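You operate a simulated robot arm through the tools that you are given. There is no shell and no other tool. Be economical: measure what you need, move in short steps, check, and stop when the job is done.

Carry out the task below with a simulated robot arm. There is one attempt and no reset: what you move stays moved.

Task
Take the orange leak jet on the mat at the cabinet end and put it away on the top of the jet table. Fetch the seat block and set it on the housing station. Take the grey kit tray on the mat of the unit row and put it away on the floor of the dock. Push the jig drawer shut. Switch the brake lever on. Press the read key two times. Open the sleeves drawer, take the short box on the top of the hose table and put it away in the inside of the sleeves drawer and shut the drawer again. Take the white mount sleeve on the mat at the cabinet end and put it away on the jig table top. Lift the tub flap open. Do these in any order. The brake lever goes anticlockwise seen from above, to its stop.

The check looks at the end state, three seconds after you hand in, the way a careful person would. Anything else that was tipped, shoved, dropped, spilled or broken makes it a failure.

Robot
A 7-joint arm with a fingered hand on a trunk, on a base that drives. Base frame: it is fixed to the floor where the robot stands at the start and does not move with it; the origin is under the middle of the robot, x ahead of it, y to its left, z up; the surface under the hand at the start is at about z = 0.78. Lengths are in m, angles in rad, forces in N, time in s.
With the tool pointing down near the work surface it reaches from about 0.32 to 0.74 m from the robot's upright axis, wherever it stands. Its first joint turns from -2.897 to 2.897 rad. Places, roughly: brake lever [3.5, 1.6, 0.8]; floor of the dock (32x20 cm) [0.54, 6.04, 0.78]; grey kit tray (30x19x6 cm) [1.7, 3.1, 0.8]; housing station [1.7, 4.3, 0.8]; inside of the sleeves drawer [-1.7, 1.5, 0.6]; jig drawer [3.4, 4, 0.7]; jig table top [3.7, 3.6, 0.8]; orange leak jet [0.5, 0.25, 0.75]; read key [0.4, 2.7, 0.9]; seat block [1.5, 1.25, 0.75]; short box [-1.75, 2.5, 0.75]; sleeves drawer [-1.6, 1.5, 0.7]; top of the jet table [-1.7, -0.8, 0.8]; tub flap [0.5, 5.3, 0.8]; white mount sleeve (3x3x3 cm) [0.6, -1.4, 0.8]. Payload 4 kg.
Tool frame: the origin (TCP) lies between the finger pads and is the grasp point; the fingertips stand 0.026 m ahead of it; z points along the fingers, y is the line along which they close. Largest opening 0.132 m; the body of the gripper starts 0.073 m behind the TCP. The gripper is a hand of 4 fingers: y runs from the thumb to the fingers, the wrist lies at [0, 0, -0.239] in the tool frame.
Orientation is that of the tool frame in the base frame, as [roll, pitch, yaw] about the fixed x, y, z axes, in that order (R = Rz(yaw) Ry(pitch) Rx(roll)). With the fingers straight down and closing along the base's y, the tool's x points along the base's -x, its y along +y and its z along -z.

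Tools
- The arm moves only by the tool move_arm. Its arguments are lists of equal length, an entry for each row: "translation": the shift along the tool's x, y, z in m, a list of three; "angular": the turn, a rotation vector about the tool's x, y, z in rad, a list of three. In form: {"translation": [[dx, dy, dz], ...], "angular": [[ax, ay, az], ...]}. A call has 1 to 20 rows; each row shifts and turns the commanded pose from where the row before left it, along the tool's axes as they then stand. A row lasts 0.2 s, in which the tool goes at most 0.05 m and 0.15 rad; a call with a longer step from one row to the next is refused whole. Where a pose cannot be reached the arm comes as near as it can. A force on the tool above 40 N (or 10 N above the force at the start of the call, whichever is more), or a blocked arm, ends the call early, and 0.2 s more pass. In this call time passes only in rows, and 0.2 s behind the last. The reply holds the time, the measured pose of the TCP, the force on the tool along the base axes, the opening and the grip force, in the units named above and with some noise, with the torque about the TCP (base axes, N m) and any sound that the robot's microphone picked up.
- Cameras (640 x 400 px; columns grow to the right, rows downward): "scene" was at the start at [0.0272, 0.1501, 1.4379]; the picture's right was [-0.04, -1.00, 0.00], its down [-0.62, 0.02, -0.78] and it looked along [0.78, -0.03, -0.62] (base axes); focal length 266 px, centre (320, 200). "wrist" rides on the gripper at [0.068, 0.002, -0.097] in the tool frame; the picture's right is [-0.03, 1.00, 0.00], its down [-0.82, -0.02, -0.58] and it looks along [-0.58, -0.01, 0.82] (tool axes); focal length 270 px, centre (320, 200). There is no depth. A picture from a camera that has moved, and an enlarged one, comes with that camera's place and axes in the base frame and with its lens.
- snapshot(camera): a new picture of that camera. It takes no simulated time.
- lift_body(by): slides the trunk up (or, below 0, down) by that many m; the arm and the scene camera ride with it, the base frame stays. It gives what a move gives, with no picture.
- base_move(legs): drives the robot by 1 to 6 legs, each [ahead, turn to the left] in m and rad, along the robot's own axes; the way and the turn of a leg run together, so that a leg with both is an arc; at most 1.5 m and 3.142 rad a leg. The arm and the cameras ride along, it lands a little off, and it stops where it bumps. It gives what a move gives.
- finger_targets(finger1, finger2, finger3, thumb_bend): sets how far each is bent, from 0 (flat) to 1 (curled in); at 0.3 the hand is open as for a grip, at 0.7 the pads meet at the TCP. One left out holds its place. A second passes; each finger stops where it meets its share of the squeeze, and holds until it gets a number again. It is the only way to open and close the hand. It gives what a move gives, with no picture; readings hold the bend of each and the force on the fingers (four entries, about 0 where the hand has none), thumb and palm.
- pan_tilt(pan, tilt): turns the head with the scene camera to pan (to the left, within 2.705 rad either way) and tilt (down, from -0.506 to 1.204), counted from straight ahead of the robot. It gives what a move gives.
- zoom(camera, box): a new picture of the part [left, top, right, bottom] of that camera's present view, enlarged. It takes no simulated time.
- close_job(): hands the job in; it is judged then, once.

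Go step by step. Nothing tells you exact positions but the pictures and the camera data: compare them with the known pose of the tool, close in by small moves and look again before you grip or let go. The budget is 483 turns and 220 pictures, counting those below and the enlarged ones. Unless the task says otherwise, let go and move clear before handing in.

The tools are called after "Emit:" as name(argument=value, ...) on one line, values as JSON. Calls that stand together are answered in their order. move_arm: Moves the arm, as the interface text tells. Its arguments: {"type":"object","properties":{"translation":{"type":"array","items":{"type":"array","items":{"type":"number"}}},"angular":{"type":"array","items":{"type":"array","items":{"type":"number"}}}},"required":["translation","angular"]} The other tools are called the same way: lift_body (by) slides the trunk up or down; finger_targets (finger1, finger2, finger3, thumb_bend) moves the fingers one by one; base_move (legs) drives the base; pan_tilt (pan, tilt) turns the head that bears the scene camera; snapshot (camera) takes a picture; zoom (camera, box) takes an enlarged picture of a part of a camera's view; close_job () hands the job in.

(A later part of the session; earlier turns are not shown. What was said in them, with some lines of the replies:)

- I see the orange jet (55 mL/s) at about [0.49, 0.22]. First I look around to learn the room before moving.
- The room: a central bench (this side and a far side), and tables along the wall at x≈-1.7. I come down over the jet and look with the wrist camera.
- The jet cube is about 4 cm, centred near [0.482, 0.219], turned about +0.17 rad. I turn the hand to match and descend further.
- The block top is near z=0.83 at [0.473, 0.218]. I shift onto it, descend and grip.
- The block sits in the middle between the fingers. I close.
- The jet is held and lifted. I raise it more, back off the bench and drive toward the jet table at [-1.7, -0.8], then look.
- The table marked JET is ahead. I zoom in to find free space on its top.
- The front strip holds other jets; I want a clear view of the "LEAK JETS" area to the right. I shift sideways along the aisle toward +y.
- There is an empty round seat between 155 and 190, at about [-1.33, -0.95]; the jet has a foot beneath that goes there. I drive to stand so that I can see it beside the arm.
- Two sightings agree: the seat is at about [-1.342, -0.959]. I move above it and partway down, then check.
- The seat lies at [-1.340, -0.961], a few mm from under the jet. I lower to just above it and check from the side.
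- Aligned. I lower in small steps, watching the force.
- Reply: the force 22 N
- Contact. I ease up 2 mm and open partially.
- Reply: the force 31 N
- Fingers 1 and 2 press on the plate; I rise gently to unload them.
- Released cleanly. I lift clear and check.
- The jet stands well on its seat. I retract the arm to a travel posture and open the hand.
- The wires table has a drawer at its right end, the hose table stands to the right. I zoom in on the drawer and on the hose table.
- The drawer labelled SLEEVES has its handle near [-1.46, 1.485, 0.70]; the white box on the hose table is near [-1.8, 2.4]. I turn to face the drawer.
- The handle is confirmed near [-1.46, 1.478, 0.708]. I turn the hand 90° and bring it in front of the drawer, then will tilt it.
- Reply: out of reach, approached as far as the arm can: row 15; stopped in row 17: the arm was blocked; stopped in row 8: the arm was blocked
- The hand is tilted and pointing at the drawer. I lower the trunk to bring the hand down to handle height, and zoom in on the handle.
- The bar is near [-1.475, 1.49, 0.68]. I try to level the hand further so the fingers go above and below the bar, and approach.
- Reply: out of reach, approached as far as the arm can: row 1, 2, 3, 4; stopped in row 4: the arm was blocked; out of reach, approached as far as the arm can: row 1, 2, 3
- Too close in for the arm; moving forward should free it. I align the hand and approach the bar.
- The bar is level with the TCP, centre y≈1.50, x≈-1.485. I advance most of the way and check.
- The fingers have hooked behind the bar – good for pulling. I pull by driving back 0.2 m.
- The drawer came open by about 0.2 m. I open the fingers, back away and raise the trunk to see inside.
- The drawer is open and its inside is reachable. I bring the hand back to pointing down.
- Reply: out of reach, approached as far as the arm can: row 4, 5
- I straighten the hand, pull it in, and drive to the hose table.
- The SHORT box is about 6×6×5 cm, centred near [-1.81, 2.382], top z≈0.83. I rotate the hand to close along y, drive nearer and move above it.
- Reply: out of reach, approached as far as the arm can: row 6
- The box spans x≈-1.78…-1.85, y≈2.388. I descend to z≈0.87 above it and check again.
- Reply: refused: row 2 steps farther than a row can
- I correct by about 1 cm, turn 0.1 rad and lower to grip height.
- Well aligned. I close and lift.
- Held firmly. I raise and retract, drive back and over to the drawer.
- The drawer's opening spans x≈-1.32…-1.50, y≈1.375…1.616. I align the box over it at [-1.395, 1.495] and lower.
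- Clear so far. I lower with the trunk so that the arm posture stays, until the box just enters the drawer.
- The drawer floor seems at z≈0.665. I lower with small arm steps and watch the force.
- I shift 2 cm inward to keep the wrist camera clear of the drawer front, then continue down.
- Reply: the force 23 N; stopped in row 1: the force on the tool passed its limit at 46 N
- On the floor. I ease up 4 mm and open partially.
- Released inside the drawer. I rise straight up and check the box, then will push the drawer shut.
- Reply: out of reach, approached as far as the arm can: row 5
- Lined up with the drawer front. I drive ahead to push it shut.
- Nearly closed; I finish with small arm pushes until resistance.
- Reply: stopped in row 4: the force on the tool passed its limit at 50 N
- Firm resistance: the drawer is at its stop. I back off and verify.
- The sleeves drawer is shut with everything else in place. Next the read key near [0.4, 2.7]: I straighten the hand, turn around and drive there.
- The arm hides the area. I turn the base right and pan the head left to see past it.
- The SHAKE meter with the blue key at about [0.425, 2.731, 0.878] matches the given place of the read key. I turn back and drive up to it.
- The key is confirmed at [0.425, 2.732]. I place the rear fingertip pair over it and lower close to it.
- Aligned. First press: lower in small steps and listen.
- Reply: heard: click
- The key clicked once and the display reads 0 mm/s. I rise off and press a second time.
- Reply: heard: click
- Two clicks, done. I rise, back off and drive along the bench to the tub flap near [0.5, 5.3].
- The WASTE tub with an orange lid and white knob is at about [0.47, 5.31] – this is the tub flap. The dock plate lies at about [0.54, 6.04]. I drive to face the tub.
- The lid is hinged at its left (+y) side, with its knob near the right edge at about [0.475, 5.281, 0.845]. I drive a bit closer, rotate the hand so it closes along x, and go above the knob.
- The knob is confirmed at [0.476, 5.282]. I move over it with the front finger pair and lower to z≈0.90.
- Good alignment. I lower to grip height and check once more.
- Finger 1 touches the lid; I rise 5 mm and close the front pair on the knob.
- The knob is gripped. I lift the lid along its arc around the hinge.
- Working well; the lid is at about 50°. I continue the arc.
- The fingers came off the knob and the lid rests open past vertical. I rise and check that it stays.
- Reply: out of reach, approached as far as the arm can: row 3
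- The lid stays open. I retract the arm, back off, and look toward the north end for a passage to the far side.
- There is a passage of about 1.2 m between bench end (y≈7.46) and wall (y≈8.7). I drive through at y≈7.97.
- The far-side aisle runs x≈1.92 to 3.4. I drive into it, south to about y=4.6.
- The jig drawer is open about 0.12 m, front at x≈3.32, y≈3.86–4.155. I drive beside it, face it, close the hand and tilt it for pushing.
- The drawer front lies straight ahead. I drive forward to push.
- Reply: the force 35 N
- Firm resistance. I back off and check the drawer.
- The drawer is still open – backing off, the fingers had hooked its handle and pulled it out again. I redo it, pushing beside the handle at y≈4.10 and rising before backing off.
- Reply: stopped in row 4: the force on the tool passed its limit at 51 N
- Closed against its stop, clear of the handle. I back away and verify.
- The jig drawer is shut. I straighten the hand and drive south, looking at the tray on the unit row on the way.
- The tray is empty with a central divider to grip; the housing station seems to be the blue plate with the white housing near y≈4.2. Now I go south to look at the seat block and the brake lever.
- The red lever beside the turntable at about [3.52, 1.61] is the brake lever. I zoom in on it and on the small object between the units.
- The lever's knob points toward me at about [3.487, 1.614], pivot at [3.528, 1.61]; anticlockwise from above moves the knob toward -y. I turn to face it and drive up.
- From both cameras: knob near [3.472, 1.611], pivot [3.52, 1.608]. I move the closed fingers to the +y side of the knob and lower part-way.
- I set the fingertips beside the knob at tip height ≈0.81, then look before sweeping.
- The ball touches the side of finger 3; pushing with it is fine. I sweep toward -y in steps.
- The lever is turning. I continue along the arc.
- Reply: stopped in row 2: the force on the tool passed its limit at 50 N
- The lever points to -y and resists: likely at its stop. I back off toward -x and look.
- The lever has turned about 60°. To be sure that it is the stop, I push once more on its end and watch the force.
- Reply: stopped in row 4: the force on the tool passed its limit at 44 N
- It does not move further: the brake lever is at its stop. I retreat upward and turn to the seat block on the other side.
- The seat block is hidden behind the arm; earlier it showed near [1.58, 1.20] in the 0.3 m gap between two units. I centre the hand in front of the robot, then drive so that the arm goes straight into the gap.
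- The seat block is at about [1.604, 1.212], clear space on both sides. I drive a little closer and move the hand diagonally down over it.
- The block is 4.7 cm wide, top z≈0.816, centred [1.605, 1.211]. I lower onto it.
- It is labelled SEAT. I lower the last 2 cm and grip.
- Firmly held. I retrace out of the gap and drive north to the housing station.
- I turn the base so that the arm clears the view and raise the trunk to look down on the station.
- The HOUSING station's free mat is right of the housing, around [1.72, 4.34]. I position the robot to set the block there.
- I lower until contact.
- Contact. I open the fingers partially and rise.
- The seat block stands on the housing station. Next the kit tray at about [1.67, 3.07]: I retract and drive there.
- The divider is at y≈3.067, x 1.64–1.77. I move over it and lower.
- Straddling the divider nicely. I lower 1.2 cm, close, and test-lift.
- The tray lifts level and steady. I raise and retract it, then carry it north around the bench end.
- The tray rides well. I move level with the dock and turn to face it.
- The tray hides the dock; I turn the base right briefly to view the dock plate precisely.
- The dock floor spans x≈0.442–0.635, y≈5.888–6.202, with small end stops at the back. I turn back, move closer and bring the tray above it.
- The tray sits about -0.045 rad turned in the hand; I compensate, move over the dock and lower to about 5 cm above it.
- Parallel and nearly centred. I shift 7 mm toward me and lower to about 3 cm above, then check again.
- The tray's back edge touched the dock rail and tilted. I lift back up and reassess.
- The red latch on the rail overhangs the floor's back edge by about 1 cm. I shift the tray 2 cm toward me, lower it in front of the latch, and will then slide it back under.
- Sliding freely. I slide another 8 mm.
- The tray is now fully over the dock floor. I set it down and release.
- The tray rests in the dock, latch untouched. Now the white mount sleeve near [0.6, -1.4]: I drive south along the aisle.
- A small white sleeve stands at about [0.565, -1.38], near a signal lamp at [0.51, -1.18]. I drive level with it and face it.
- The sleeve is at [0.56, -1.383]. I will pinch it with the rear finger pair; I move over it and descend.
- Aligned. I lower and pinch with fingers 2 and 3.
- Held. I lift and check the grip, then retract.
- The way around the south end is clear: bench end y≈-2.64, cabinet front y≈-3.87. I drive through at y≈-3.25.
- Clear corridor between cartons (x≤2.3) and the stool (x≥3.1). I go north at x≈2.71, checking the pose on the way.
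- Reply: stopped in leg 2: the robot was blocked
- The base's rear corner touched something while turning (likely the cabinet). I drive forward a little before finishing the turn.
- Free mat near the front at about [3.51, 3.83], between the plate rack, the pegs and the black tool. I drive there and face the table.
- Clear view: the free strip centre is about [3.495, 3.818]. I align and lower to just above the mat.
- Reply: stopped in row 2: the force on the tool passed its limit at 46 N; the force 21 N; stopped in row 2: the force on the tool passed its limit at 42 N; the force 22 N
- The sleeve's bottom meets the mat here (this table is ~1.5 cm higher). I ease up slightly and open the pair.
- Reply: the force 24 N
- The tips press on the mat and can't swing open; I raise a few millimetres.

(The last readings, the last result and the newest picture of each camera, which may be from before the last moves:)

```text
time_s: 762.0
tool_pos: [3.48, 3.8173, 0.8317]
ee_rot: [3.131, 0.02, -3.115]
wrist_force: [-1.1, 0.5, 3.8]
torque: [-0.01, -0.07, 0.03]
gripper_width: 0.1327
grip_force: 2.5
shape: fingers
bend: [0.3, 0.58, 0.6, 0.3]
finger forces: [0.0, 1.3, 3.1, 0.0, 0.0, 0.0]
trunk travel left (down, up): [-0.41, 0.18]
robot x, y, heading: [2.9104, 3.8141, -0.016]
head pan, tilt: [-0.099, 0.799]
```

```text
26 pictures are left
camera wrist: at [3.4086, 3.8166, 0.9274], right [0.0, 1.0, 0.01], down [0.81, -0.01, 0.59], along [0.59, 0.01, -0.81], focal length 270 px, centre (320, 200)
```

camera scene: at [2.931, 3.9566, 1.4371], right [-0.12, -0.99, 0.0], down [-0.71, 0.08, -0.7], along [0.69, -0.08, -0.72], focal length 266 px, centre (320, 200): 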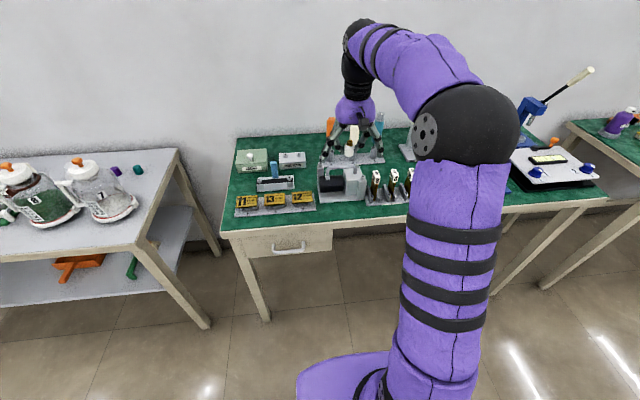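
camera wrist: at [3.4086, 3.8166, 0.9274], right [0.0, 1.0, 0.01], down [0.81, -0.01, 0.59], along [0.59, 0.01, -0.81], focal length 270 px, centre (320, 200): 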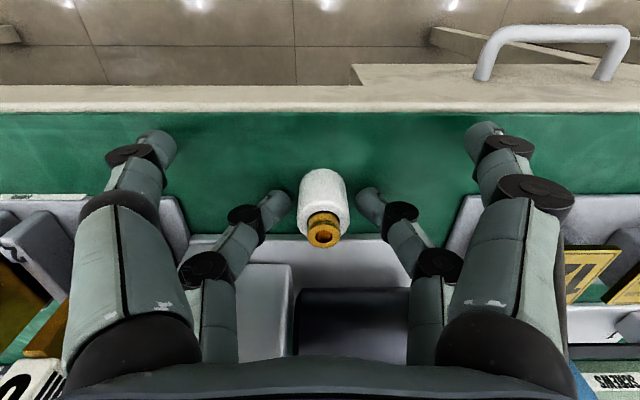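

The sleeve stands free. I rise a bit, open wider, then lift clear and check.

Emit:
move_arm(translation=[[0, 0, -0.004], [0, 0, 0]], angular=[[0, 0, 0], [0, 0, 0]])

Emit:
finger_targets(finger2=0.5, finger3=0.5)

Emit:
move_arm(translation=[[0, 0, -0.02], [0, 0, -0.04], [0, 0, -0.045], [0, 0, -0.045], [0, 0, -0.045]], angular=[[0, 0, 0], [0, 0, 0], [0, 0, 0], [0, 0, 0], [0, 0, 0]])

Emit:
zoom(camera="scene", box=[260, 130, 440, 242])

```text
time_s: 762.6
tool_pos: [3.4798, 3.8179, 0.8371]
ee_rot: [3.131, 0.02, -3.115]
wrist_force: [-0.2, -0.2, 0.4]
torque: [0.04, 0.01, -0.01]
gripper_width: 0.1325
grip_force: 0.1
shape: fingers
bend: [0.3, 0.57, 0.57, 0.3]
finger forces: [0.0, 0.1, 0.1, 0.0, 0.0, 0.1]
trunk travel left (down, up): [-0.41, 0.18]
robot x, y, heading: [2.905, 3.8113, -0.019]
head pan, tilt: [-0.099, 0.799]
```

```text
time_s: 763.6
tool_pos: [3.4804, 3.8183, 0.8361]
ee_rot: [3.132, 0.022, -3.114]
wrist_force: [0.2, 0.0, -0.3]
torque: [-0.01, 0.0, -0.01]
gripper_width: 0.1329
grip_force: 0.0
shape: fingers
bend: [0.3, 0.5, 0.5, 0.3]
finger forces: [0.0, 0.0, 0.0, 0.0, 0.0, 0.0]
trunk travel left (down, up): [-0.41, 0.18]
robot x, y, heading: [2.9059, 3.8143, -0.017]
head pan, tilt: [-0.099, 0.799]
```

```text
time_s: 764.8
tool_pos: [3.4754, 3.8138, 1.0317]
ee_rot: [3.13, 0.019, -3.114]
wrist_force: [0.4, -0.2, 0.0]
torque: [-0.02, -0.02, 0.01]
gripper_width: 0.1327
grip_force: 0.1
shape: fingers
bend: [0.3, 0.5, 0.5, 0.3]
finger forces: [0.0, 0.0, 0.0, 0.0, 0.1, 0.0]
trunk travel left (down, up): [-0.41, 0.18]
robot x, y, heading: [2.9058, 3.8109, -0.019]
head pan, tilt: [-0.099, 0.799]
```

```text
3.56 times, centred on (350, 186) of scene
camera zoom: at [2.9308, 3.9565, 1.437], right [-0.12, -0.99, 0.0], down [-0.71, 0.08, -0.7], along [0.69, -0.08, -0.72], focal length 944 px, centre (213, 250)
```

zoom: 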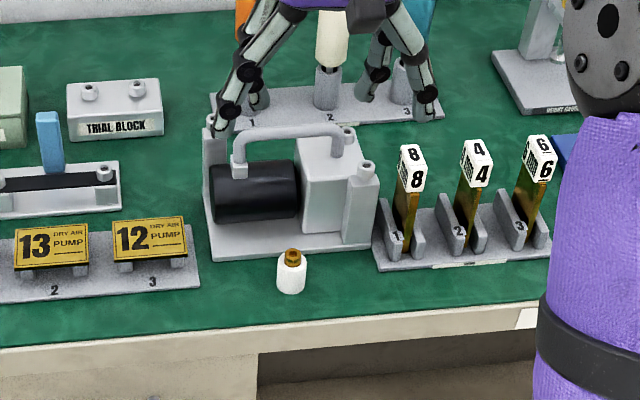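

The sleeve stands upright on the jig table and its neighbours are undisturbed. I back clear and take a last look at the jig table and drawer.

Emit:
base_move(legs=[[-0.35, 0]])

Emit:
snapshot(camera="scene")

Emit:
pan_tilt(pan=2.5, tilt=0.6)

Emit:
snapshot(camera="scene")

```text
time_s: 767.1
tool_pos: [3.1222, 3.8221, 1.0318]
ee_rot: [3.132, 0.021, -3.109]
wrist_force: [0.1, 0.4, -0.1]
torque: [0.01, 0.01, 0.0]
gripper_width: 0.1329
grip_force: 0.0
shape: fingers
bend: [0.3, 0.5, 0.5, 0.3]
finger forces: [0.0, 0.1, 0.0, 0.0, 0.0, 0.0]
trunk travel left (down, up): [-0.41, 0.18]
robot x, y, heading: [2.5536, 3.8143, -0.016]
head pan, tilt: [-0.099, 0.799]
```

```text
24 pictures are left
camera scene: at [2.5761, 3.9622, 1.4371], right [-0.11, -0.99, 0.0], down [-0.71, 0.08, -0.7], along [0.69, -0.08, -0.72], focal length 266 px, centre (320, 200)
```

scene: 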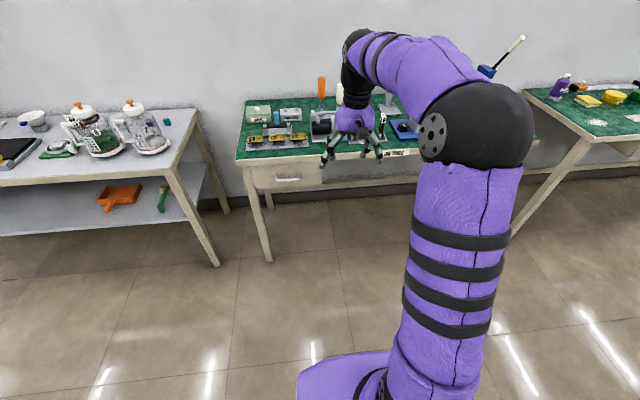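

```text
time_s: 769.5
tool_pos: [3.1228, 3.8224, 1.0312]
ee_rot: [3.132, 0.021, -3.111]
wrist_force: [0.3, -1.1, 0.2]
torque: [-0.01, 0.01, -0.02]
gripper_width: 0.1327
grip_force: 0.0
shape: fingers
bend: [0.3, 0.5, 0.5, 0.3]
finger forces: [0.1, 0.0, 0.0, 0.0, 0.1, 0.0]
trunk travel left (down, up): [-0.41, 0.18]
robot x, y, heading: [2.5553, 3.8194, -0.017]
head pan, tilt: [2.499, 0.6]
```

```text
23 pictures are left
camera scene: at [2.426, 4.0252, 1.4539], right [0.61, 0.79, 0.0], down [0.45, -0.34, -0.83], along [-0.65, 0.5, -0.56], focal length 266 px, centre (320, 200)
```

scene: 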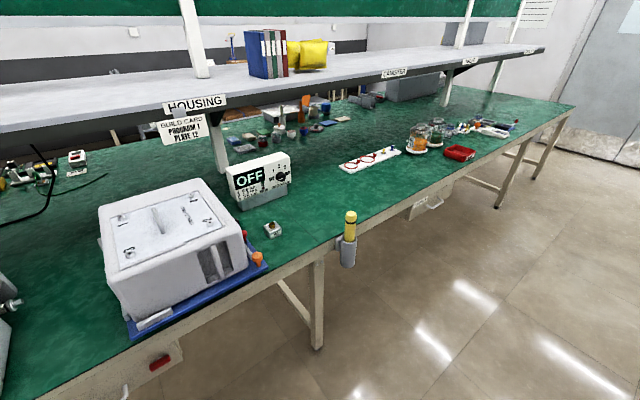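

The jig drawer is shut, the sleeve is in place, and the seat block stands at the HOUSING station. Everything is let go and the arm is clear, so I hand in.

Emit:
close_job()

```text
The job is handed in.
```

I did all nine tasks and handed the job in. The result of the check has not come back to me.

- **Seat block:** it stands on the open mat at the HOUSING station, beside the white housing. I found no marked seat there, so that spot was my choice.
- **Cabinet contact:** the base bumped something once while turning at the south end of the bench, most likely the cabinet. I saw nothing moved afterwards, though I did not inspect the cabinet itself.
- **Jig drawer:** my first push was undone when the fingers caught the handle on the way out. I pushed it again and the later pictures show it shut.
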